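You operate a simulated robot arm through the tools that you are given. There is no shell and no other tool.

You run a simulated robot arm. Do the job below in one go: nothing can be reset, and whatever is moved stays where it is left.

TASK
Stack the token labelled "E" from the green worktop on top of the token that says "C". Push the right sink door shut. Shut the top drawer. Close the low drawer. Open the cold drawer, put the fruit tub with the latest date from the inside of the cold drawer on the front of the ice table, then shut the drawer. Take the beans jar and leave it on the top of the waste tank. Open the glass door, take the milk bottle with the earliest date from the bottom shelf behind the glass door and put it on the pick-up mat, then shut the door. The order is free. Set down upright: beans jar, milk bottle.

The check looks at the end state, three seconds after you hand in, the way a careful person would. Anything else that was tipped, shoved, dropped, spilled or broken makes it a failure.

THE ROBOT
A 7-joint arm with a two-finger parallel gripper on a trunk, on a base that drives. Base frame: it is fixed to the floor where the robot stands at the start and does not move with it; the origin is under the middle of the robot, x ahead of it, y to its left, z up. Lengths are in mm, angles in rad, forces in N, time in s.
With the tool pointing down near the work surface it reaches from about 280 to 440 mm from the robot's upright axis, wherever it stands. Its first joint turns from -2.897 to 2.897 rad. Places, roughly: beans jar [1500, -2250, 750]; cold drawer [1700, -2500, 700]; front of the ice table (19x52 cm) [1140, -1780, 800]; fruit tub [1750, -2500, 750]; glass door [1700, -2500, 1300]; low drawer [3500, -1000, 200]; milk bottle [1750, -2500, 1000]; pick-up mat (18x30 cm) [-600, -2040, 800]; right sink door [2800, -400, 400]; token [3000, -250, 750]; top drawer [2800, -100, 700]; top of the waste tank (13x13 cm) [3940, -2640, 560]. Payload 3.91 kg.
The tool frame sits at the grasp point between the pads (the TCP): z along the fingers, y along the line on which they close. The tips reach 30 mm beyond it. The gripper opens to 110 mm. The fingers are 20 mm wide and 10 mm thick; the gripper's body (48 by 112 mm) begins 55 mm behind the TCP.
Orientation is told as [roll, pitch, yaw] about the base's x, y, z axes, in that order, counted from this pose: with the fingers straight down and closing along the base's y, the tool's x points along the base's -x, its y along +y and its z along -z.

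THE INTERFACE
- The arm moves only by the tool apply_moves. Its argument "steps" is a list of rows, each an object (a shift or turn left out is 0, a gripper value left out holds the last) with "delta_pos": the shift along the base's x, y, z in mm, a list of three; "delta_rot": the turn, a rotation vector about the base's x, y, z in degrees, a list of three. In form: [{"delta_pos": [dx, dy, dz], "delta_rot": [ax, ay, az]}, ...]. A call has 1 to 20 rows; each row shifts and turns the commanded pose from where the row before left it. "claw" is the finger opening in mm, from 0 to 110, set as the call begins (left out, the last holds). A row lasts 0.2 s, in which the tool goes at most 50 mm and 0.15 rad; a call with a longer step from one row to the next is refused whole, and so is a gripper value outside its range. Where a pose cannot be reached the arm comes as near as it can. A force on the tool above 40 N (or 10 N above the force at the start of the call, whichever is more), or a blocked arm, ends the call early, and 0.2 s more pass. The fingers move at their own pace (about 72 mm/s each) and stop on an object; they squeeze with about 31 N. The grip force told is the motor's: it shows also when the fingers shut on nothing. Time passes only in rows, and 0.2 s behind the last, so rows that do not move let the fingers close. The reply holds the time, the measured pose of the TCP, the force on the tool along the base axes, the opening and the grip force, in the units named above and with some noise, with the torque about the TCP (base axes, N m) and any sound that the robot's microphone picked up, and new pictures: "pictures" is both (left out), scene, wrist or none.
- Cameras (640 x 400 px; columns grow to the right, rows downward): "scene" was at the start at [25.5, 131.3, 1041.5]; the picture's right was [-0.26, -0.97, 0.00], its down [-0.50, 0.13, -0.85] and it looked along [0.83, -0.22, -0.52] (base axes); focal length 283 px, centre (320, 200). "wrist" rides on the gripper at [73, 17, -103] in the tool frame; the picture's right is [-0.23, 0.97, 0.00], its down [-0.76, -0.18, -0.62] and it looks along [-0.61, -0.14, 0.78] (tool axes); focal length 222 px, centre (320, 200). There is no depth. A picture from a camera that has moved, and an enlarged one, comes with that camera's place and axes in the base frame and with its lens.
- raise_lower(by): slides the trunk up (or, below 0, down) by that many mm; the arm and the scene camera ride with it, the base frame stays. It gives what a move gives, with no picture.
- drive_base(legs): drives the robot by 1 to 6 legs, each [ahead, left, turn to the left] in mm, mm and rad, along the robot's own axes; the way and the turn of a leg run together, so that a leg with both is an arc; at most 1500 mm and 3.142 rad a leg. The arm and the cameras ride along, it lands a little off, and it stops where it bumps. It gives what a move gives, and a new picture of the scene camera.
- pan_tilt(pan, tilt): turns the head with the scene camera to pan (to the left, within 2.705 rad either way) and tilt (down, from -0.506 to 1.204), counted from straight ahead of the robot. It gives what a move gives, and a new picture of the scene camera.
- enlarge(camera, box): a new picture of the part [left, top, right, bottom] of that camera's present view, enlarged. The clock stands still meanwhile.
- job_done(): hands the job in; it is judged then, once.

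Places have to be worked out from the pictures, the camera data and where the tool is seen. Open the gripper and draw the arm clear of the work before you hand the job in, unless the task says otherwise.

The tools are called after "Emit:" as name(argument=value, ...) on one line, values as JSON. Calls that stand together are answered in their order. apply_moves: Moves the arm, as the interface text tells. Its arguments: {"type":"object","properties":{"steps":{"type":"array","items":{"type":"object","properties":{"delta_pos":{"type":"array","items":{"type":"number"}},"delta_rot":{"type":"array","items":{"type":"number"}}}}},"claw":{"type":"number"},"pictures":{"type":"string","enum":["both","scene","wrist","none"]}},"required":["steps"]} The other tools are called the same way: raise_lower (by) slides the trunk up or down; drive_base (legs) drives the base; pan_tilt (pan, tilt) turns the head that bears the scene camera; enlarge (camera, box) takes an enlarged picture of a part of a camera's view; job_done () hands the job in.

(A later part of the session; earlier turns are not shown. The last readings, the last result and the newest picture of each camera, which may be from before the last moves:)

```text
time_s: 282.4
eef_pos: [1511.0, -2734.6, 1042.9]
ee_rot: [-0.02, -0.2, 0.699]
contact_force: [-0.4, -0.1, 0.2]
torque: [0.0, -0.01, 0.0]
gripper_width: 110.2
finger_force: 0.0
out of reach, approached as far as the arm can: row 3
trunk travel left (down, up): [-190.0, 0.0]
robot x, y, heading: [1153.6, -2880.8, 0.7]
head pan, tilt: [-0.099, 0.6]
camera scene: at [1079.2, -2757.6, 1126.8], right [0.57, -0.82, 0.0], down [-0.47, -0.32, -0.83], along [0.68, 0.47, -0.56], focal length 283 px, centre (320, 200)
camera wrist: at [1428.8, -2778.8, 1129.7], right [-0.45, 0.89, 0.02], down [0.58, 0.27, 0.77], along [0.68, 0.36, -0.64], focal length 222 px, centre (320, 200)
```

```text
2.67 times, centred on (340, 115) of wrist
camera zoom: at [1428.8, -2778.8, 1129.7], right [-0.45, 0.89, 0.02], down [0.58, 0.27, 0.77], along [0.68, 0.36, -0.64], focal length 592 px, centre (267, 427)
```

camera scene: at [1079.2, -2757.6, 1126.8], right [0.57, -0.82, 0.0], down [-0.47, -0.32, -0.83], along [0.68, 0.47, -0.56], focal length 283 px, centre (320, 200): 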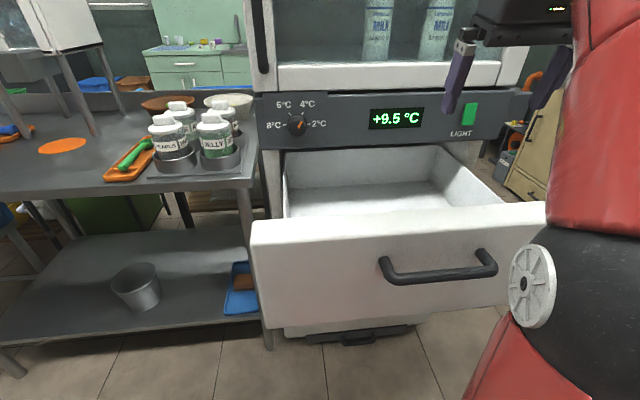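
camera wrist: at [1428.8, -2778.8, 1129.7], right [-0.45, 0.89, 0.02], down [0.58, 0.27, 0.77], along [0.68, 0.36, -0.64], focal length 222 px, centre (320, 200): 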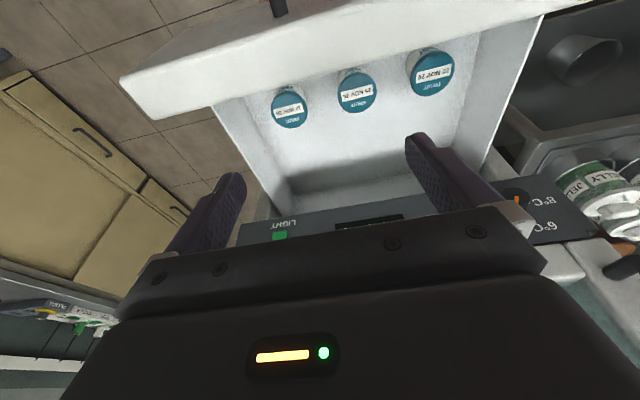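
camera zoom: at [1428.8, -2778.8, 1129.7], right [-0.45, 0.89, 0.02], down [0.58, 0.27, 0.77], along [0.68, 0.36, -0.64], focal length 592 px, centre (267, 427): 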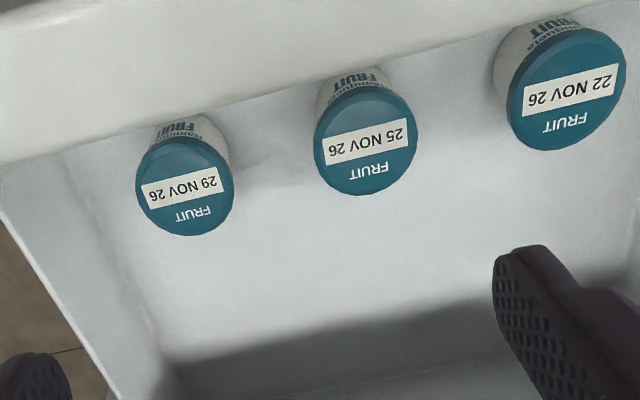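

The 29 NOV tub's lid centre is at about u 3151, v −467, z≈704, ~74 mm wide. I shift the base right 135 mm and slightly forward so it's within downward reach.

Emit:
drive_base(legs=[[0, -135, 0], [50, 0, 0]])

Emit:
apply_moves(steps=[{"delta_pos": [-16, 19, 0], "delta_rot": [1.8, -2.2, 0]}, {"delta_pos": [-16, 19, 0], "delta_rot": [1.8, -2.2, 0]}, {"delta_pos": [8, 6, -30]}, {"delta_pos": [8, 6, -40]}], pictures="both")

```text
time_s: 284.2
eef_pos: [1635.8, -2803.7, 1044.0]
ee_rot: [-0.02, -0.198, 0.698]
contact_force: [0.3, 0.7, -0.6]
torque: [0.0, 0.03, 0.02]
gripper_width: 110.1
finger_force: 0.0
trunk travel left (down, up): [-190.0, 0.0]
robot x, y, heading: [1279.9, -2951.5, 0.702]
head pan, tilt: [-0.099, 0.6]
camera scene: at [1202.9, -2826.5, 1126.8], right [0.57, -0.82, 0.0], down [-0.47, -0.32, -0.83], along [0.68, 0.47, -0.56], focal length 283 px, centre (320, 200)
```

scene: 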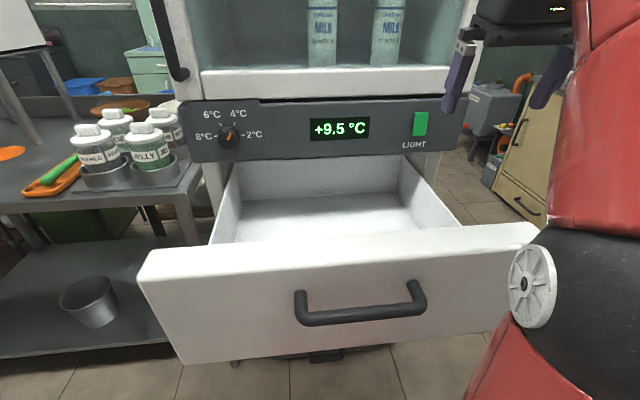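

```text
time_s: 285.2
eef_pos: [1615.3, -2754.9, 973.6]
ee_rot: [-0.023, -0.299, 0.699]
contact_force: [0.4, 0.2, 0.1]
torque: [0.01, -0.01, 0.02]
gripper_width: 109.8
finger_force: 0.1
trunk travel left (down, up): [-190.0, 0.0]
robot x, y, heading: [1277.6, -2955.8, 0.699]
head pan, tilt: [-0.099, 0.6]
camera scene: at [1202.9, -2826.6, 1126.9], right [0.57, -0.82, 0.0], down [-0.47, -0.32, -0.83], along [0.68, 0.47, -0.56], focal length 283 px, centre (320, 200)
camera wrist: at [1527.1, -2803.4, 1049.3], right [-0.45, 0.89, 0.05], down [0.52, 0.22, 0.82], along [0.72, 0.4, -0.57], focal length 222 px, centre (320, 200)
```

scene: 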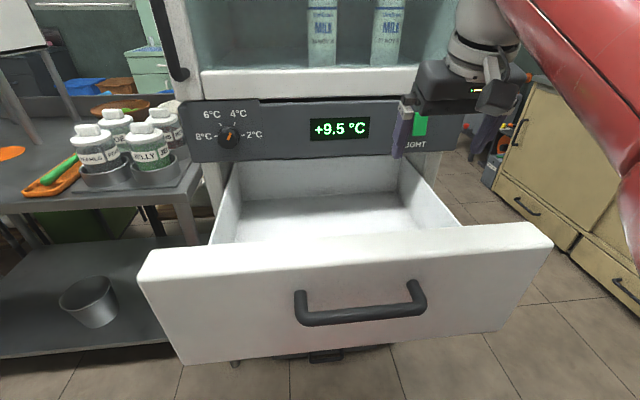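
wrist: 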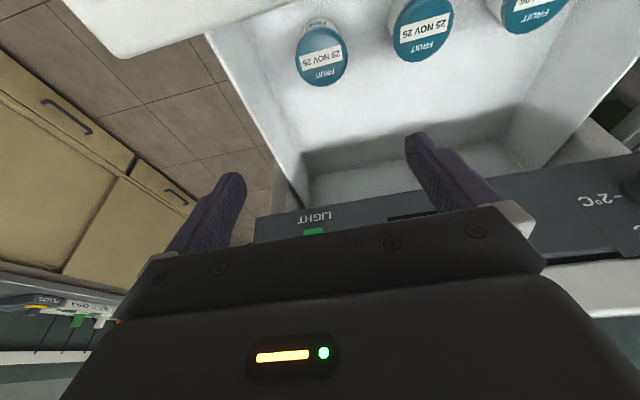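

The tub is nearly below the fingers. I move 47 mm forward, then descend partway and check the alignment.

Emit:
apply_moves(steps=[{"delta_pos": [18, 15, -20]}, {"delta_pos": [18, 15, -30]}, {"delta_pos": [-1, 1, -40]}, {"delta_pos": [-1, 1, -40]}, {"delta_pos": [0, 0, -40]}], pictures="both")

```text
time_s: 286.4
eef_pos: [1652.6, -2723.1, 804.5]
ee_rot: [-0.023, -0.297, 0.7]
contact_force: [0.1, 0.0, -0.4]
torque: [0.01, 0.0, 0.03]
gripper_width: 109.8
finger_force: 0.1
trunk travel left (down, up): [-190.0, 0.0]
robot x, y, heading: [1278.4, -2957.8, 0.703]
head pan, tilt: [-0.099, 0.6]
camera scene: at [1202.9, -2826.5, 1126.9], right [0.57, -0.82, 0.0], down [-0.47, -0.32, -0.83], along [0.68, 0.47, -0.56], focal length 283 px, centre (320, 200)
camera wrist: at [1564.5, -2771.5, 880.0], right [-0.45, 0.89, 0.05], down [0.52, 0.22, 0.82], along [0.72, 0.4, -0.57], focal length 222 px, centre (320, 200)
```

scene: 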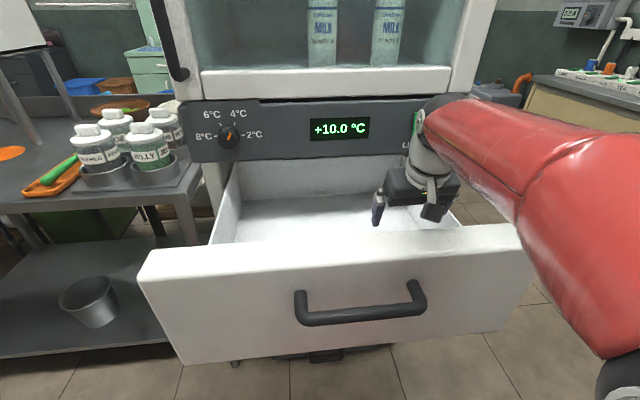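
wrist: 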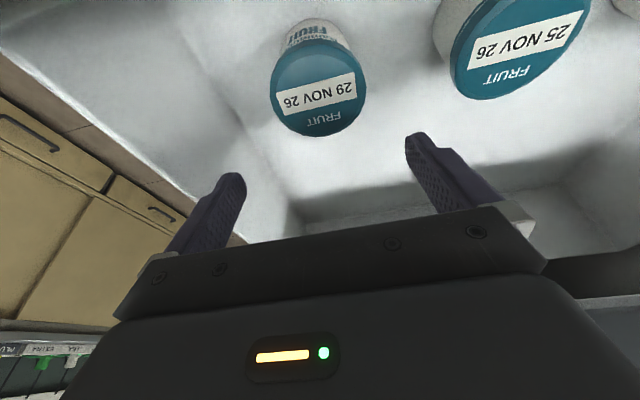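

The tub is centred within ~5 mm at (3144, −475). I correct slightly and descend to z≈712 around it.

Emit:
apply_moves(steps=[{"delta_pos": [-9.3, -1.3, -35]}, {"delta_pos": [0, 0, -35]}, {"delta_pos": [0, 0, -22]}], pictures="wrist")

```text
time_s: 286.8
eef_pos: [1649.3, -2722.9, 792.0]
ee_rot: [-0.025, -0.315, 0.7]
contact_force: [1.3, 0.4, 13.6]
torque: [-0.93, 1.45, 0.01]
gripper_width: 109.9
finger_force: 0.1
trunk travel left (down, up): [-190.0, 0.0]
robot x, y, heading: [1275.9, -2957.0, 0.704]
head pan, tilt: [-0.099, 0.6]
stopped in row 1: the force on the tool passed its limit at 88 N (the readings are from after the stop); the commanded pose is now the measured one
camera wrist: at [1559.9, -2772.5, 867.5], right [-0.46, 0.89, 0.05], down [0.51, 0.22, 0.83], along [0.73, 0.4, -0.55], focal length 222 px, centre (320, 200)
```

wrist: 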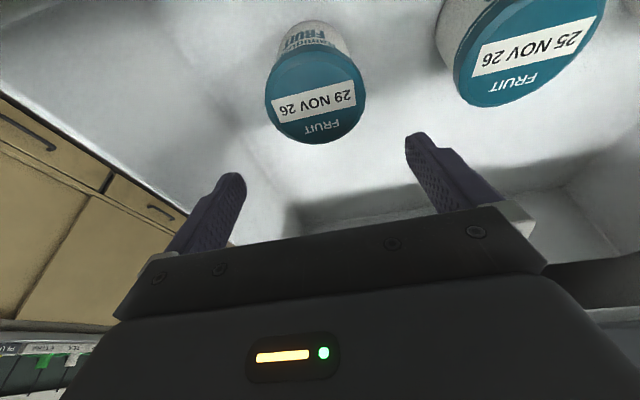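

The wrist camera bracket touched the drawer's front panel top, so I must turn the tool. I rise, level the tool to vertical, and yaw it −90° so the camera bracket is on the left.

Emit:
apply_moves(steps=[{"delta_pos": [0, 0, 25]}, {"delta_pos": [0, 0, 40]}, {"delta_pos": [0, 0, 40]}, {"delta_pos": [0, 0, 40], "delta_rot": [-3.7, 4.4, 0]}, {"delta_pos": [0, 0, 25], "delta_rot": [-3.7, 4.4, 0]}, {"delta_rot": [-3.7, 4.4, 0]}, {"delta_rot": [0, 0, -8.2]}, {"delta_rot": [0, 0, -8.2]}, {"delta_rot": [0, 0, -8.2]}, {"delta_rot": [0, 0, -8.2]}, {"delta_rot": [0, 0, -8.2]}, {"delta_rot": [0, 0, -8.2]}, {"delta_rot": [0, 0, -8.2]}, {"delta_rot": [0, 0, -8.2]}, {"delta_rot": [0, 0, -8.2]}, {"delta_rot": [0, 0, -8.2]}, {"delta_rot": [0, 0, -8.2]}], pictures="both")

```text
time_s: 290.4
eef_pos: [1648.2, -2722.5, 960.7]
ee_rot: [-0.024, -0.01, -0.876]
contact_force: [1.2, -0.1, -0.8]
torque: [-0.03, -0.01, -0.02]
gripper_width: 110.0
finger_force: 0.0
trunk travel left (down, up): [-190.0, 0.0]
robot x, y, heading: [1276.0, -2952.4, 0.701]
head pan, tilt: [-0.099, 0.6]
camera scene: at [1203.1, -2826.4, 1126.8], right [0.57, -0.82, 0.0], down [-0.47, -0.32, -0.83], along [0.68, 0.47, -0.56], focal length 283 px, centre (320, 200)
camera wrist: at [1617.0, -2654.1, 1062.4], right [0.89, 0.45, -0.02], down [0.36, -0.68, 0.64], along [0.27, -0.58, -0.77], focal length 222 px, centre (320, 200)
```

scene: 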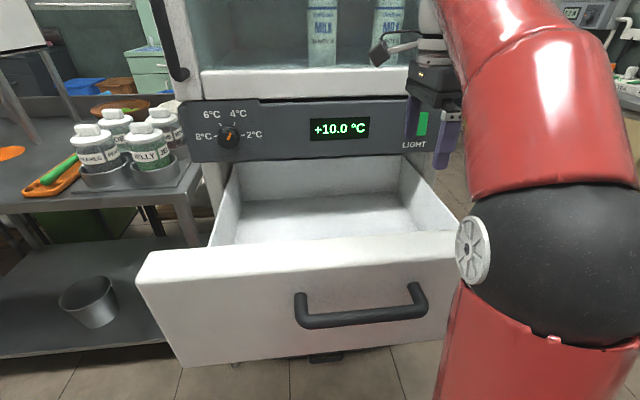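
wrist: 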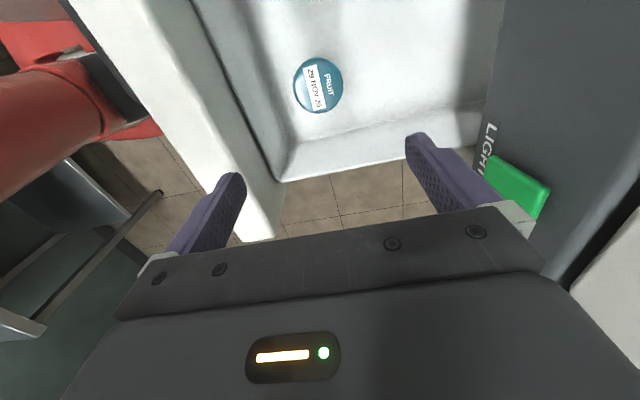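

The tool is vertical with the camera bracket to the left; the tub is 5 mm toward me. I descend in stages.

Emit:
apply_moves(steps=[{"delta_pos": [-3.8, -3.2, -40]}, {"delta_pos": [0, 0, -40]}, {"delta_pos": [0, 0, -40]}, {"delta_pos": [0, 0, -40]}], pictures="both")

```text
time_s: 291.4
eef_pos: [1645.4, -2727.6, 800.1]
ee_rot: [-0.023, -0.013, -0.873]
contact_force: [-1.0, -0.8, -0.3]
torque: [-0.02, 0.01, 0.0]
gripper_width: 110.1
finger_force: 0.1
trunk travel left (down, up): [-190.0, 0.0]
robot x, y, heading: [1276.6, -2954.1, 0.701]
head pan, tilt: [-0.099, 0.6]
camera scene: at [1203.0, -2826.5, 1126.8], right [0.57, -0.82, 0.0], down [-0.47, -0.32, -0.83], along [0.68, 0.47, -0.56], focal length 283 px, centre (320, 200)
camera wrist: at [1612.7, -2658.3, 902.2], right [0.89, 0.45, -0.02], down [0.36, -0.68, 0.64], along [0.27, -0.57, -0.77], focal length 222 px, centre (320, 200)
```

scene: 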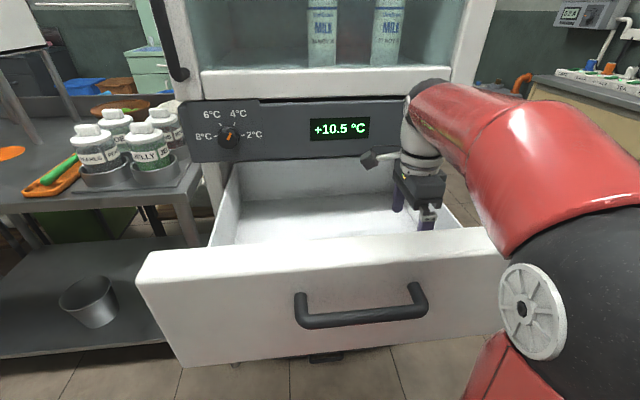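
wrist: 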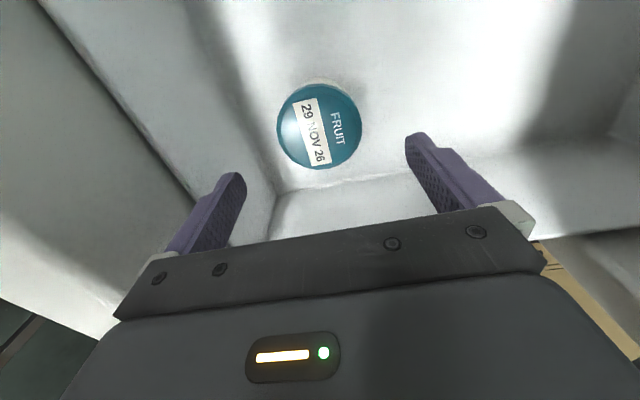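

Well centred. I continue down to z≈712.

Emit:
apply_moves(steps=[{"delta_pos": [-2, 2, -35]}, {"delta_pos": [0, 0, -30]}, {"delta_pos": [0, 0, -20]}], pictures="both")

```text
time_s: 292.2
eef_pos: [1644.0, -2723.6, 717.0]
ee_rot: [-0.022, -0.011, -0.874]
contact_force: [-0.3, 0.7, 0.6]
torque: [-0.05, 0.01, 0.02]
gripper_width: 110.3
finger_force: 0.0
trunk travel left (down, up): [-190.0, 0.0]
robot x, y, heading: [1276.5, -2954.6, 0.696]
head pan, tilt: [-0.099, 0.6]
camera scene: at [1203.0, -2826.5, 1126.8], right [0.57, -0.82, 0.0], down [-0.47, -0.32, -0.83], along [0.68, 0.47, -0.56], focal length 283 px, centre (320, 200)
camera wrist: at [1611.6, -2655.2, 819.0], right [0.89, 0.45, -0.02], down [0.36, -0.68, 0.64], along [0.27, -0.57, -0.77], focal length 222 px, centre (320, 200)
```

scene: 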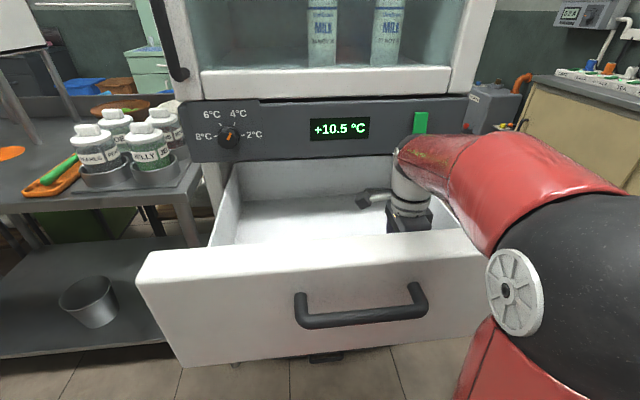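
wrist: 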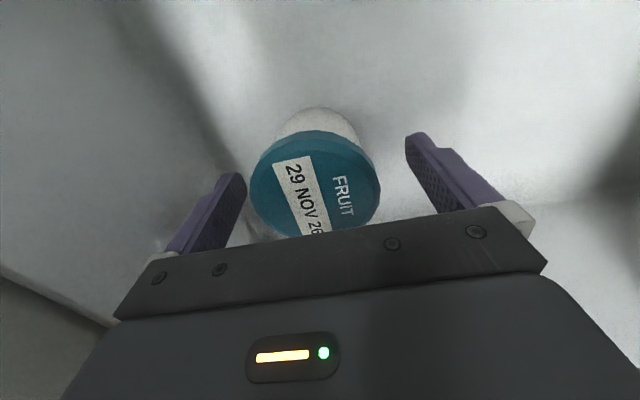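

The fingers straddle the lid. I lower 10 mm more and close on the tub.

Emit:
apply_moves(steps=[{"delta_pos": [0, 0, -5]}, {"delta_pos": [0, 0, -5]}], pictures="none")

Emit:
apply_moves(steps=[{}, {}, {}, {}], claw=40, pictures="wrist")

```text
time_s: 292.8
eef_pos: [1643.9, -2724.4, 706.5]
ee_rot: [-0.024, -0.011, -0.874]
contact_force: [0.0, -0.8, -0.1]
torque: [0.02, -0.02, 0.02]
gripper_width: 110.2
finger_force: 0.0
trunk travel left (down, up): [-190.0, 0.0]
robot x, y, heading: [1278.2, -2956.9, 0.699]
head pan, tilt: [-0.099, 0.6]
```

```text
time_s: 293.8
eef_pos: [1643.2, -2724.0, 706.3]
ee_rot: [-0.025, -0.011, -0.874]
contact_force: [-0.2, 0.8, -0.5]
torque: [-0.03, 0.05, -0.01]
gripper_width: 69.8
finger_force: 31.3
trunk travel left (down, up): [-190.0, 0.0]
robot x, y, heading: [1275.6, -2955.8, 0.7]
head pan, tilt: [-0.099, 0.6]
camera wrist: at [1611.2, -2654.8, 808.5], right [0.89, 0.45, -0.02], down [0.36, -0.68, 0.64], along [0.27, -0.57, -0.77], focal length 222 px, centre (320, 200)
```

wrist: 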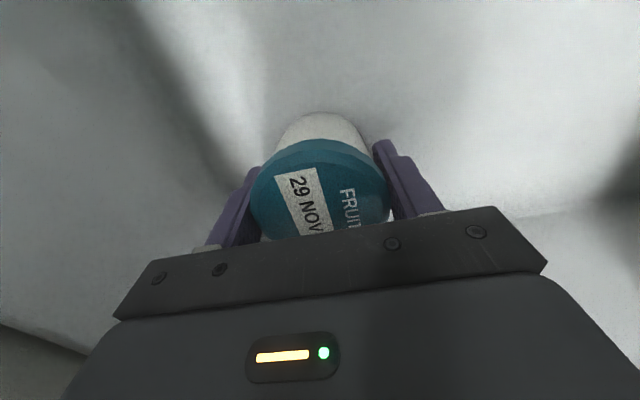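

The tub is held by its 70 mm lid. I lift it straight up out of the drawer.

Emit:
apply_moves(steps=[{"delta_pos": [0, 0, 10]}, {"delta_pos": [0, 0, 20]}, {"delta_pos": [0, 0, 35]}, {"delta_pos": [0, 0, 40]}, {"delta_pos": [0, 0, 40]}, {"delta_pos": [0, 0, 40]}, {"delta_pos": [0, 0, 40]}, {"delta_pos": [0, 0, 40]}], pictures="both")

```text
time_s: 295.6
eef_pos: [1644.8, -2725.2, 972.3]
ee_rot: [-0.024, -0.011, -0.875]
contact_force: [-0.3, 0.5, -2.5]
torque: [0.01, 0.01, 0.01]
gripper_width: 70.0
finger_force: 31.3
trunk travel left (down, up): [-190.0, 0.0]
robot x, y, heading: [1276.6, -2957.6, 0.701]
head pan, tilt: [-0.099, 0.6]
camera scene: at [1203.2, -2826.3, 1126.8], right [0.57, -0.82, 0.0], down [-0.47, -0.32, -0.82], along [0.68, 0.47, -0.57], focal length 283 px, centre (320, 200)
camera wrist: at [1610.9, -2655.1, 1073.9], right [0.89, 0.45, -0.02], down [0.36, -0.68, 0.64], along [0.27, -0.57, -0.77], focal length 222 px, centre (320, 200)
```

scene: 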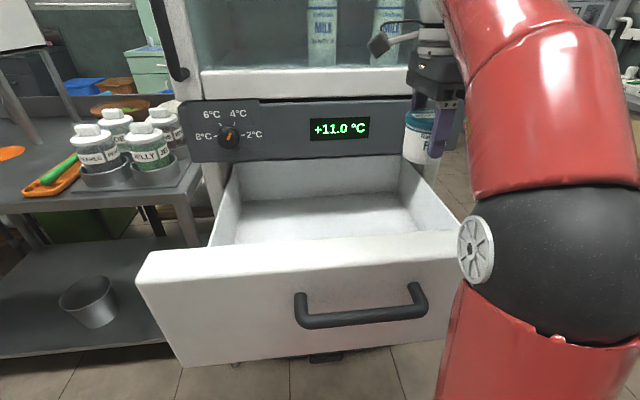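
wrist: 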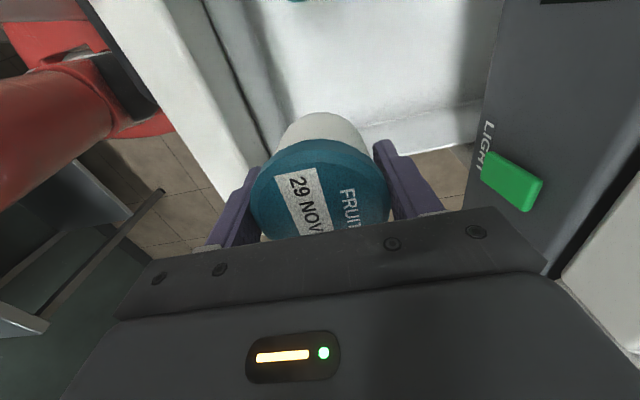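

The tub is clear of the drawer. I back off 300 mm and drive left to the ice table's front area.

Emit:
drive_base(legs=[[-300, 0, 0], [0, 960, -0.007]])

Emit:
pan_tilt(pan=-0.1, tilt=0.5)

```text
time_s: 302.3
eef_pos: [786.0, -2178.1, 971.4]
ee_rot: [-0.025, -0.011, -0.869]
contact_force: [0.4, -0.7, -1.5]
torque: [-0.02, 0.01, 0.01]
gripper_width: 69.9
finger_force: 31.0
trunk travel left (down, up): [-190.0, 0.0]
robot x, y, heading: [420.6, -2406.6, 0.707]
head pan, tilt: [-0.099, 0.6]
camera scene: at [345.3, -2283.2, 1126.8], right [0.57, -0.82, 0.0], down [-0.46, -0.32, -0.82], along [0.68, 0.47, -0.57], focal length 283 px, centre (320, 200)
```

scene: 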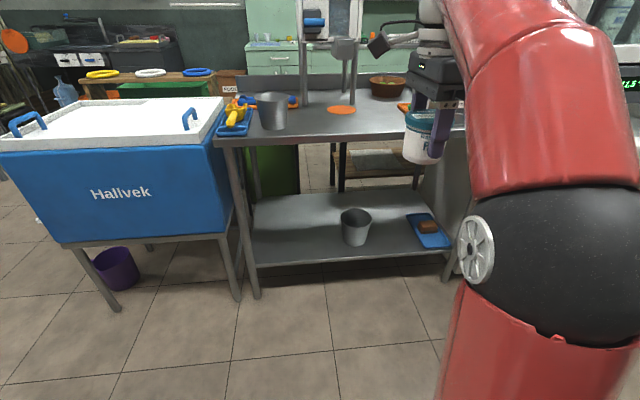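

```text
time_s: 303.0
eef_pos: [784.9, -2177.7, 971.9]
ee_rot: [-0.024, -0.009, -0.867]
contact_force: [-0.1, 0.3, -1.9]
torque: [-0.02, 0.01, 0.01]
gripper_width: 69.8
finger_force: 31.0
trunk travel left (down, up): [-190.0, 0.0]
robot x, y, heading: [419.6, -2413.2, 0.705]
head pan, tilt: [-0.099, 0.499]
camera scene: at [347.4, -2281.7, 1135.9], right [0.57, -0.82, 0.0], down [-0.39, -0.27, -0.88], along [0.72, 0.5, -0.48], focal length 283 px, centre (320, 200)
```

scene: 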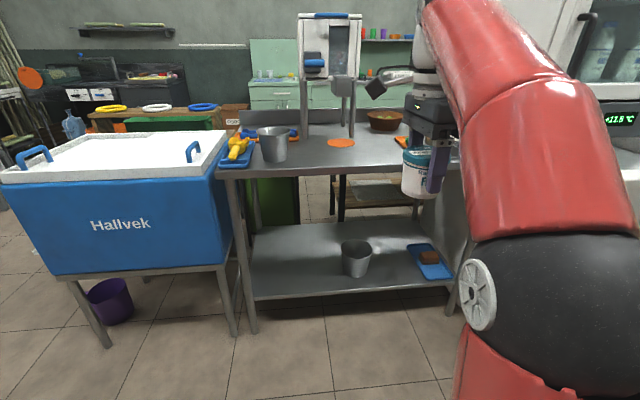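

I'm in front of the ice table. I enlarge to measure the table's front area precisely.

Emit:
enlarge(camera="scene", box=[210, 100, 450, 250])

Emit:
pan_tilt(pan=0.15, tilt=0.4)

Emit:
enlarge(camera="scene", box=[290, 100, 530, 250])

```text
2.67 times, centred on (330, 175) of scene
camera zoom: at [347.4, -2281.7, 1135.9], right [0.57, -0.82, 0.0], down [-0.39, -0.27, -0.88], along [0.72, 0.5, -0.48], focal length 754 px, centre (293, 267)
```

zoom: 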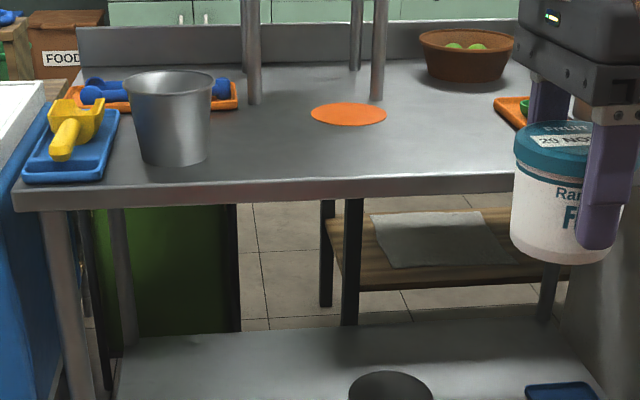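

```text
time_s: 303.7
eef_pos: [785.4, -2178.4, 971.6]
ee_rot: [-0.025, -0.009, -0.868]
contact_force: [-0.3, 0.1, -1.8]
torque: [-0.01, -0.03, -0.04]
gripper_width: 69.8
finger_force: 31.0
trunk travel left (down, up): [-190.0, 0.0]
robot x, y, heading: [420.2, -2410.5, 0.709]
head pan, tilt: [0.15, 0.4]
camera scene: at [333.4, -2263.7, 1145.0], right [0.76, -0.65, 0.0], down [-0.26, -0.29, -0.92], along [0.6, 0.7, -0.39], focal length 283 px, centre (320, 200)
```

scene: 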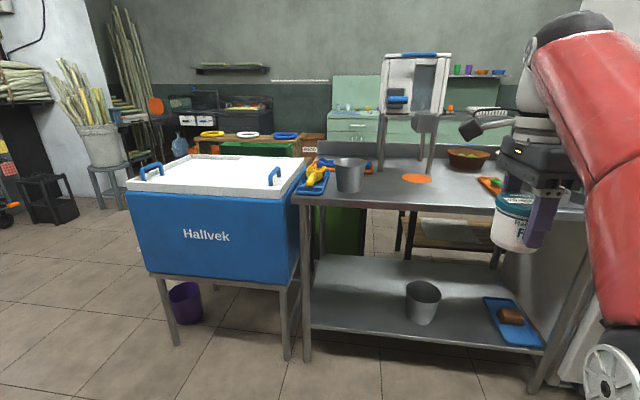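

```text
2.67 times, centred on (410, 175) of scene
camera zoom: at [333.4, -2263.7, 1145.0], right [0.76, -0.65, 0.0], down [-0.26, -0.29, -0.92], along [0.6, 0.7, -0.39], focal length 754 px, centre (80, 267)
```

zoom: 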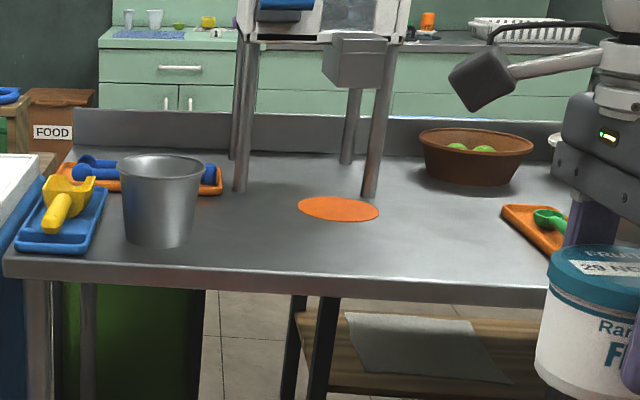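

I drive forward 480 mm so the tub is over the front strip between the bucket and the orange tray.

Emit:
drive_base(legs=[[480, 0, -0.014]])

Emit:
apply_moves(steps=[{"delta_pos": [0, 0, -10]}], pictures="both")

```text
time_s: 306.6
eef_pos: [1157.5, -1862.4, 971.0]
ee_rot: [-0.024, -0.011, -0.872]
contact_force: [-0.2, 0.5, -2.2]
torque: [-0.02, -0.01, 0.03]
gripper_width: 69.8
finger_force: 30.8
trunk travel left (down, up): [-190.0, 0.0]
robot x, y, heading: [794.1, -2094.6, 0.7]
head pan, tilt: [0.15, 0.4]
camera scene: at [705.4, -1946.7, 1145.0], right [0.75, -0.66, 0.0], down [-0.26, -0.29, -0.92], along [0.61, 0.69, -0.39], focal length 283 px, centre (320, 200)
```

scene: 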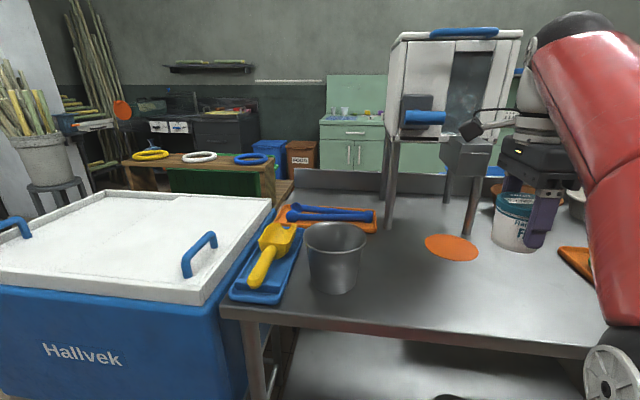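

```text
time_s: 307.0
eef_pos: [1156.3, -1862.0, 961.5]
ee_rot: [-0.025, -0.011, -0.869]
contact_force: [0.8, -0.5, -2.4]
torque: [-0.03, 0.0, 0.0]
gripper_width: 69.8
finger_force: 30.7
trunk travel left (down, up): [-190.0, 0.0]
robot x, y, heading: [793.3, -2095.5, 0.703]
head pan, tilt: [0.15, 0.4]
camera scene: at [705.4, -1946.7, 1145.0], right [0.75, -0.66, 0.0], down [-0.26, -0.29, -0.92], along [0.61, 0.69, -0.39], focal length 283 px, centre (320, 200)
camera wrist: at [1124.2, -1793.6, 1063.1], right [0.89, 0.45, -0.02], down [0.36, -0.68, 0.64], along [0.27, -0.57, -0.77], focal length 222 px, centre (320, 200)
```

scene: 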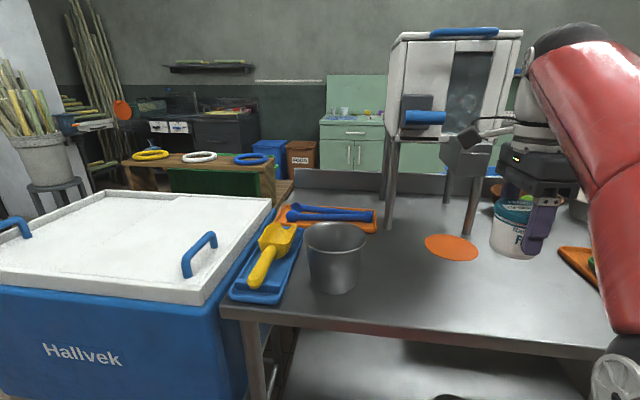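
wrist: 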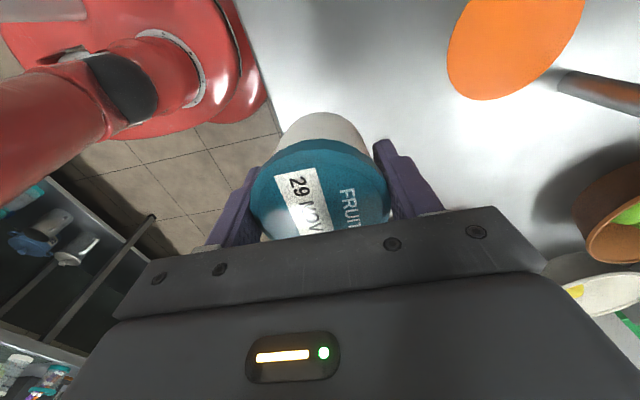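

The table's front edge is at v≈−368 and its top at z≈782. I drive 28 mm closer and lower the tub.

Emit:
drive_base(legs=[[28, 0, 0]])

Emit:
apply_moves(steps=[{"delta_pos": [0, 0, -35]}, {"delta_pos": [0, 0, -35]}, {"delta_pos": [0, 0, -25]}, {"delta_pos": [0, 0, -15]}], pictures="both")

```text
time_s: 307.9
eef_pos: [1179.7, -1844.6, 961.1]
ee_rot: [-0.024, -0.01, -0.871]
contact_force: [0.0, 0.1, -2.3]
torque: [-0.01, -0.02, 0.0]
gripper_width: 69.9
finger_force: 31.1
trunk travel left (down, up): [-190.0, 0.0]
robot x, y, heading: [814.4, -2077.0, 0.702]
head pan, tilt: [0.15, 0.4]
camera scene: at [727.3, -1928.2, 1145.0], right [0.75, -0.66, 0.0], down [-0.26, -0.29, -0.92], along [0.61, 0.69, -0.39], focal length 283 px, centre (320, 200)
```

scene: 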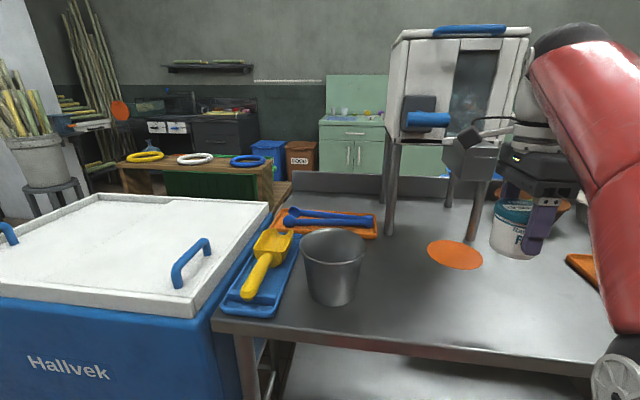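

```text
time_s: 308.9
eef_pos: [1180.1, -1844.5, 852.4]
ee_rot: [-0.024, -0.011, -0.871]
contact_force: [0.3, -0.3, -1.9]
torque: [-0.01, 0.0, 0.01]
gripper_width: 70.0
finger_force: 31.4
trunk travel left (down, up): [-190.0, 0.0]
robot x, y, heading: [811.6, -2075.1, 0.704]
head pan, tilt: [0.15, 0.4]
camera scene: at [727.2, -1928.3, 1145.0], right [0.75, -0.66, 0.0], down [-0.26, -0.29, -0.92], along [0.61, 0.69, -0.39], focal length 283 px, centre (320, 200)
camera wrist: at [1147.3, -1775.1, 953.2], right [0.89, 0.45, -0.02], down [0.36, -0.68, 0.64], along [0.27, -0.57, -0.77], focal length 222 px, centre (320, 200)
```

scene: 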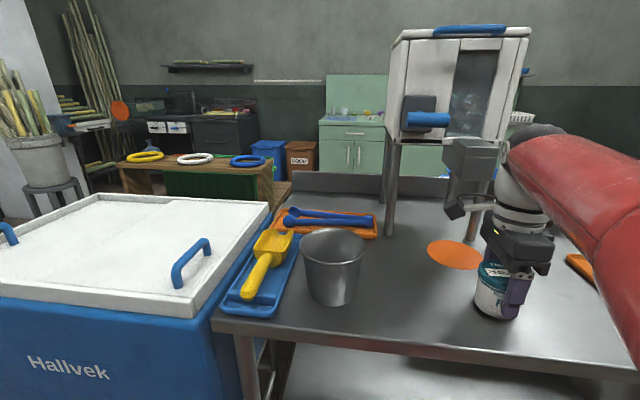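
wrist: 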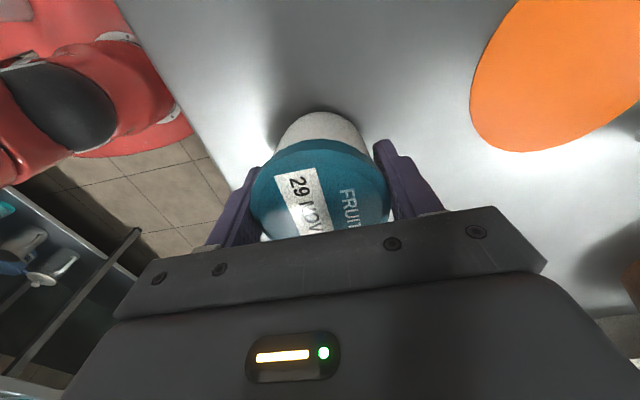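

The tub is close above the table, ~95 mm in from the edge. I lower in small steps to contact.

Emit:
apply_moves(steps=[{"delta_pos": [0, 0, -4]}, {"delta_pos": [0, 0, -4]}, {"delta_pos": [0, 0, -3]}], pictures="none")

Emit:
apply_moves(steps=[{"delta_pos": [0, 0, -3]}, {"delta_pos": [0, 0, -3]}], pictures="scene")

```text
time_s: 309.7
eef_pos: [1179.7, -1843.6, 842.5]
ee_rot: [-0.018, -0.01, -0.871]
contact_force: [6.7, 5.6, 28.3]
torque: [-0.04, -0.06, -0.05]
gripper_width: 70.3
finger_force: 31.4
trunk travel left (down, up): [-190.0, 0.0]
robot x, y, heading: [812.8, -2079.5, 0.704]
head pan, tilt: [0.15, 0.4]
```

```text
time_s: 310.3
eef_pos: [1178.2, -1845.1, 835.6]
ee_rot: [-0.021, -0.01, -0.871]
contact_force: [1.2, 2.3, 28.9]
torque: [-0.1, 0.01, -0.02]
gripper_width: 70.0
finger_force: 31.2
trunk travel left (down, up): [-190.0, 0.0]
robot x, y, heading: [811.9, -2078.3, 0.704]
head pan, tilt: [0.15, 0.4]
camera scene: at [726.2, -1928.8, 1145.1], right [0.75, -0.66, 0.0], down [-0.25, -0.29, -0.92], along [0.61, 0.69, -0.39], focal length 283 px, centre (320, 200)
```

scene: 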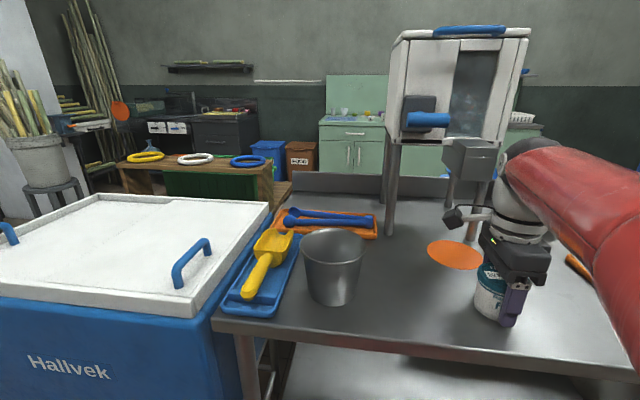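

Contact made (28 N). I ease up 3 mm and release the tub.

Emit:
apply_moves(steps=[{"delta_pos": [0, 0, 1.5]}, {"delta_pos": [0, 0, 1.5]}], pictures="none")

Emit:
apply_moves(steps=[{}, {}, {}], claw=95, pictures="wrist")

```text
time_s: 310.9
eef_pos: [1179.0, -1845.1, 835.3]
ee_rot: [-0.028, -0.011, -0.87]
contact_force: [-1.5, -0.4, -1.2]
torque: [0.0, 0.02, 0.01]
gripper_width: 70.0
finger_force: 30.6
trunk travel left (down, up): [-190.0, 0.0]
robot x, y, heading: [813.7, -2075.4, 0.701]
head pan, tilt: [0.15, 0.4]
```

```text
time_s: 311.7
eef_pos: [1179.7, -1845.4, 837.6]
ee_rot: [-0.025, -0.012, -0.871]
contact_force: [0.1, 0.4, -0.8]
torque: [0.0, -0.02, -0.01]
gripper_width: 94.8
finger_force: 0.0
trunk travel left (down, up): [-190.0, 0.0]
robot x, y, heading: [817.4, -2077.5, 0.706]
head pan, tilt: [0.15, 0.4]
camera wrist: at [1146.3, -1775.4, 939.6], right [0.89, 0.45, -0.02], down [0.36, -0.68, 0.64], along [0.27, -0.57, -0.77], focal length 222 px, centre (320, 200)
```

wrist: 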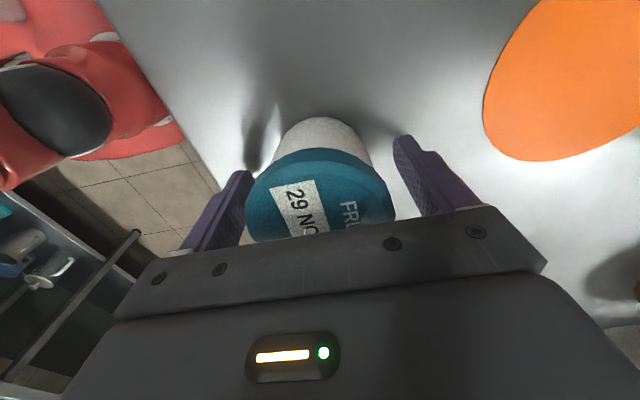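

Released. I raise the tool straight up and check the tub.

Emit:
apply_moves(steps=[{"delta_pos": [0, 0, 20]}, {"delta_pos": [0, 0, 35]}, {"delta_pos": [0, 0, 40]}, {"delta_pos": [0, 0, 40]}], pictures="both")

```text
time_s: 312.7
eef_pos: [1178.9, -1843.0, 974.0]
ee_rot: [-0.022, -0.013, -0.872]
contact_force: [0.5, 0.5, 0.6]
torque: [-0.01, 0.0, 0.0]
gripper_width: 95.0
finger_force: 0.0
trunk travel left (down, up): [-190.0, 0.0]
robot x, y, heading: [814.9, -2078.3, 0.697]
head pan, tilt: [0.15, 0.4]
camera scene: at [727.2, -1928.3, 1145.0], right [0.75, -0.66, 0.0], down [-0.26, -0.29, -0.92], along [0.61, 0.69, -0.39], focal length 283 px, centre (320, 200)
camera wrist: at [1146.6, -1774.6, 1075.4], right [0.89, 0.45, -0.02], down [0.36, -0.68, 0.64], along [0.28, -0.57, -0.77], focal length 222 px, centre (320, 200)
```

scene: 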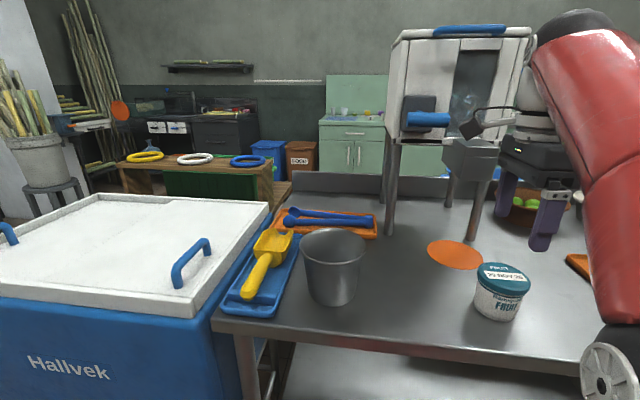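
wrist: 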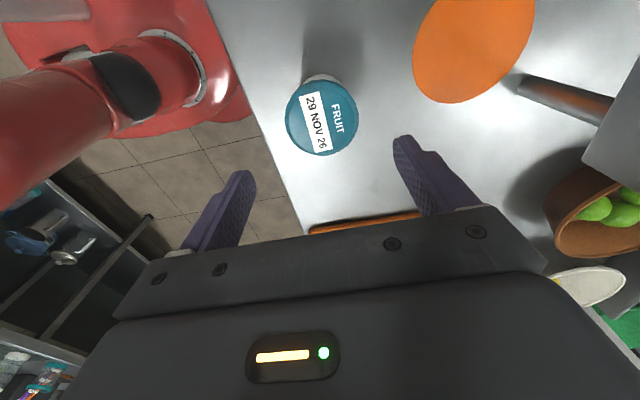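

The tub stands well on the front strip. Now I back away, restore the tool orientation, and go to shut the cold drawer.

Emit:
drive_base(legs=[[-440, 0, 0]])

Emit:
apply_moves(steps=[{"delta_rot": [0, 0, 8.2]}, {"delta_rot": [0, 0, 8.2]}, {"delta_rot": [0, 0, 8.2]}, {"delta_rot": [0, 0, 8.2]}, {"delta_rot": [0, 0, 8.2]}, {"delta_rot": [0, 0, 8.2]}, {"delta_rot": [0, 0, 8.2]}, {"delta_rot": [0, 0, 8.2]}, {"delta_rot": [0, 0, 8.2]}, {"delta_rot": [0, 0, 8.2]}, {"delta_rot": [0, 0, 8.2]}, {"delta_rot": [5.1, -6.1, 0]}, {"delta_rot": [5.1, -6.1, 0]}, {"delta_rot": [5.1, -6.1, 0]}, {"delta_rot": [5.1, -6.1, 0]}, {"delta_rot": [5.1, -6.1, 0]}, {"delta_rot": [5.1, -6.1, 0]}, {"delta_rot": [5.1, -6.1, 0]}, {"delta_rot": [5.1, -6.1, 0]}], claw=0, pictures="none")

Emit:
drive_base(legs=[[0, -835, 0]])

```text
time_s: 315.3
eef_pos: [848.6, -2125.4, 973.2]
ee_rot: [-0.022, -0.01, -0.87]
contact_force: [0.1, -0.3, -0.1]
torque: [-0.03, 0.0, 0.02]
gripper_width: 95.0
finger_force: 0.1
trunk travel left (down, up): [-190.0, 0.0]
robot x, y, heading: [478.3, -2361.8, 0.708]
head pan, tilt: [0.15, 0.4]
camera scene: at [395.7, -2209.6, 1145.0], right [0.75, -0.66, 0.0], down [-0.26, -0.29, -0.92], along [0.61, 0.69, -0.39], focal length 283 px, centre (320, 200)
```

scene: 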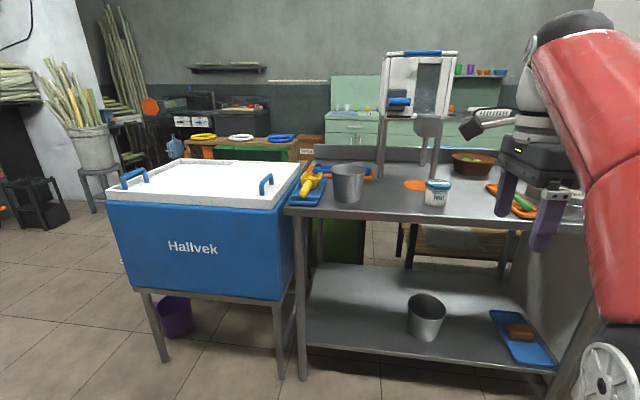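

```text
time_s: 319.3
eef_pos: [849.0, -2125.9, 972.5]
ee_rot: [-0.038, -1.123, 0.715]
contact_force: [0.3, -0.3, -0.1]
torque: [-0.01, -0.01, 0.0]
gripper_width: 0.1
finger_force: 30.9
trunk travel left (down, up): [-190.0, 0.0]
robot x, y, heading: [481.8, -2363.4, 0.701]
head pan, tilt: [0.15, 0.4]
```

```text
time_s: 323.7
eef_pos: [1384.7, -2753.0, 973.8]
ee_rot: [-0.037, -1.119, 0.719]
contact_force: [0.1, 0.1, -0.1]
torque: [0.03, 0.0, 0.04]
gripper_width: 0.0
finger_force: 30.6
trunk travel left (down, up): [-190.0, 0.0]
robot x, y, heading: [1017.9, -2987.4, 0.706]
head pan, tilt: [0.15, 0.4]
camera scene: at [933.1, -2840.9, 1145.0], right [0.76, -0.65, 0.0], down [-0.25, -0.29, -0.92], along [0.6, 0.7, -0.39], focal length 283 px, centre (320, 200)
```

scene: 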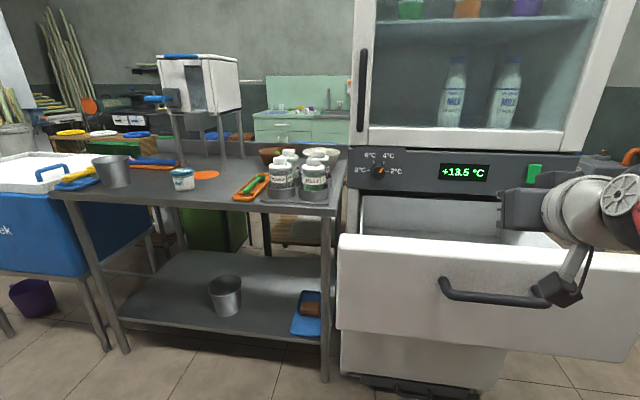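

The drawer is still open ahead. I lower the trunk 120 mm to push on its face below the handle, and bring the closed fingertips to z≈735 in front of it.

Emit:
raise_lower(by=-120)

Emit:
apply_moves(steps=[{"delta_pos": [-30.8, -25.6, 0]}, {"delta_pos": [-15.4, -12.8, -30]}, {"delta_pos": [0, 0, -40]}, {"delta_pos": [0, 0, -45]}], pictures="both")

```text
time_s: 325.2
eef_pos: [1384.8, -2754.1, 854.2]
ee_rot: [-0.036, -1.122, 0.717]
contact_force: [-0.5, 0.0, 0.3]
torque: [-0.01, -0.01, 0.0]
gripper_width: 0.0
finger_force: 30.9
trunk travel left (down, up): [-70.0, 120.0]
robot x, y, heading: [1018.8, -2991.6, 0.706]
head pan, tilt: [0.15, 0.4]
```

```text
time_s: 326.2
eef_pos: [1340.2, -2790.7, 736.3]
ee_rot: [-0.036, -1.121, 0.717]
contact_force: [0.1, 0.2, -0.2]
torque: [-0.03, 0.0, -0.01]
gripper_width: 0.0
finger_force: 30.8
trunk travel left (down, up): [-70.0, 120.0]
robot x, y, heading: [1023.0, -2986.8, 0.708]
head pan, tilt: [0.15, 0.4]
camera scene: at [933.0, -2841.0, 1025.1], right [0.76, -0.65, 0.0], down [-0.25, -0.29, -0.92], along [0.6, 0.7, -0.39], focal length 283 px, centre (320, 200)
camera wrist: at [1231.7, -2856.5, 715.8], right [-0.54, 0.82, 0.19], down [-0.08, -0.27, 0.96], along [0.84, 0.51, 0.21], focal length 222 px, centre (320, 200)
```

scene: 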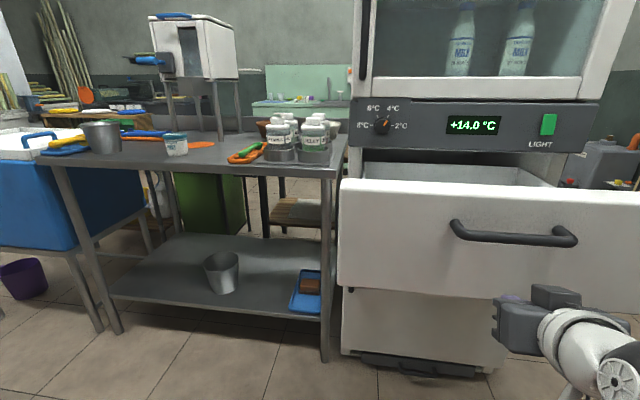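
wrist: 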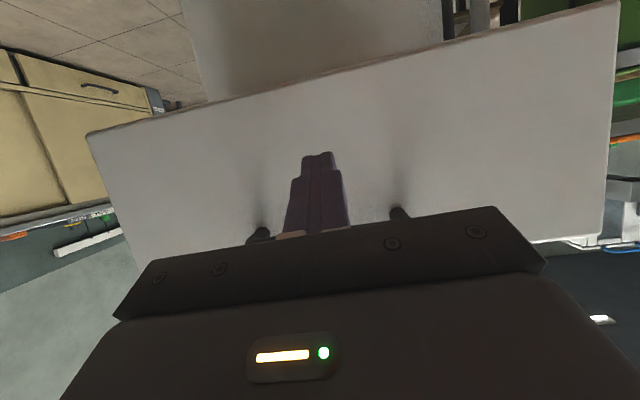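

The fingertips face the drawer front below the handle. I push by driving forward in two short legs.

Emit:
drive_base(legs=[[130, 0, -0.01], [120, 0, 0]])

```text
time_s: 328.3
eef_pos: [1530.7, -2634.0, 736.4]
ee_rot: [-0.036, -1.12, 0.708]
contact_force: [-0.1, -0.1, -0.2]
torque: [-0.02, -0.03, 0.01]
gripper_width: 0.0
finger_force: 31.6
trunk travel left (down, up): [-70.0, 120.0]
robot x, y, heading: [1211.0, -2828.2, 0.7]
head pan, tilt: [0.15, 0.4]
camera scene: at [1123.3, -2680.1, 1025.0], right [0.75, -0.66, 0.0], down [-0.26, -0.29, -0.92], along [0.61, 0.69, -0.39], focal length 283 px, centre (320, 200)
```

scene: 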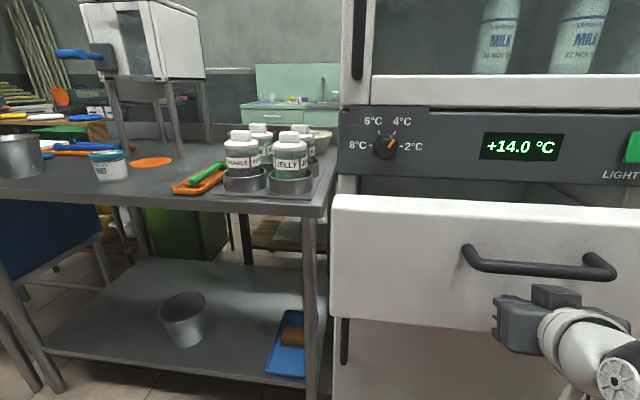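

Drawer is now ~135 mm open. The arm pushes the rest.

Emit:
apply_moves(steps=[{"delta_pos": [13.8, 11.5, 0]}, {"delta_pos": [13.8, 11.5, 0]}, {"delta_pos": [13.8, 11.5, 0]}, {"delta_pos": [13.8, 11.5, 0]}, {"delta_pos": [13.8, 11.5, 0]}, {"delta_pos": [13.8, 11.5, 0]}, {"delta_pos": [7.7, 6.4, 0]}], pictures="scene")

Emit:
apply_moves(steps=[{"delta_pos": [6.2, 5.1, 0]}, {"delta_pos": [6.2, 5.1, 0]}, {"delta_pos": [6.2, 5.1, 0]}, {"delta_pos": [6.2, 5.1, 0]}, {"delta_pos": [6.2, 5.1, 0]}], pictures="scene")

```text
time_s: 329.9
eef_pos: [1621.3, -2558.1, 737.5]
ee_rot: [-0.037, -1.12, 0.709]
contact_force: [0.4, 0.2, 0.3]
torque: [0.0, -0.02, -0.02]
gripper_width: 0.2
finger_force: 31.1
trunk travel left (down, up): [-70.0, 120.0]
robot x, y, heading: [1209.0, -2829.4, 0.7]
head pan, tilt: [0.15, 0.4]
camera scene: at [1123.3, -2680.1, 1025.0], right [0.75, -0.66, 0.0], down [-0.26, -0.29, -0.92], along [0.61, 0.69, -0.39], focal length 283 px, centre (320, 200)
```

scene: 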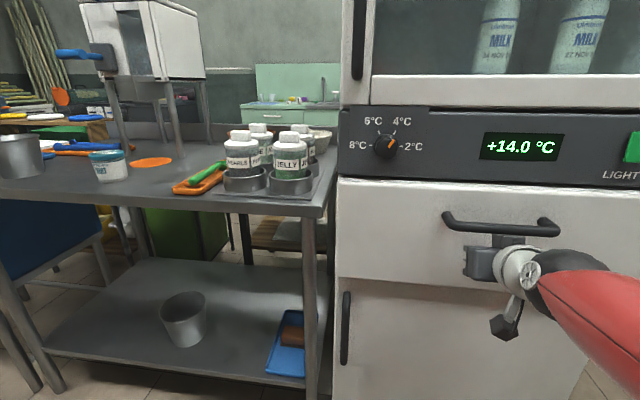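

```text
time_s: 330.8
eef_pos: [1637.2, -2545.2, 739.3]
ee_rot: [-0.037, -1.12, 0.711]
contact_force: [-19.9, -13.8, 6.1]
torque: [-0.03, -0.13, 0.12]
gripper_width: 0.0
finger_force: 30.4
trunk travel left (down, up): [-70.0, 120.0]
robot x, y, heading: [1208.5, -2830.4, 0.702]
head pan, tilt: [0.15, 0.4]
stopped in row 4: the force on the tool passed its limit at 55 N (the readings are from after the stop); the commanded pose is now the measured one
camera scene: at [1121.4, -2681.5, 1025.2], right [0.75, -0.66, 0.0], down [-0.26, -0.29, -0.92], along [0.61, 0.69, -0.39], focal length 283 px, centre (320, 200)
```

scene: 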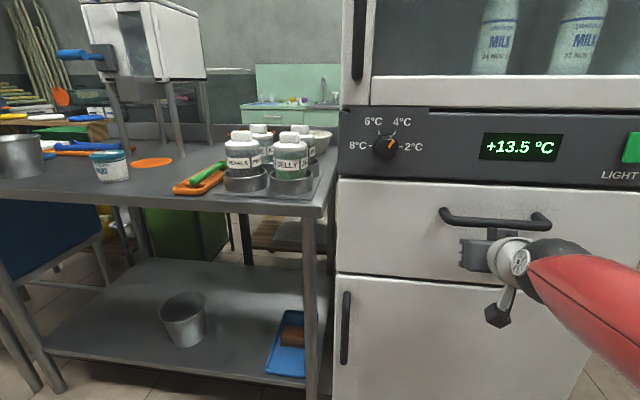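

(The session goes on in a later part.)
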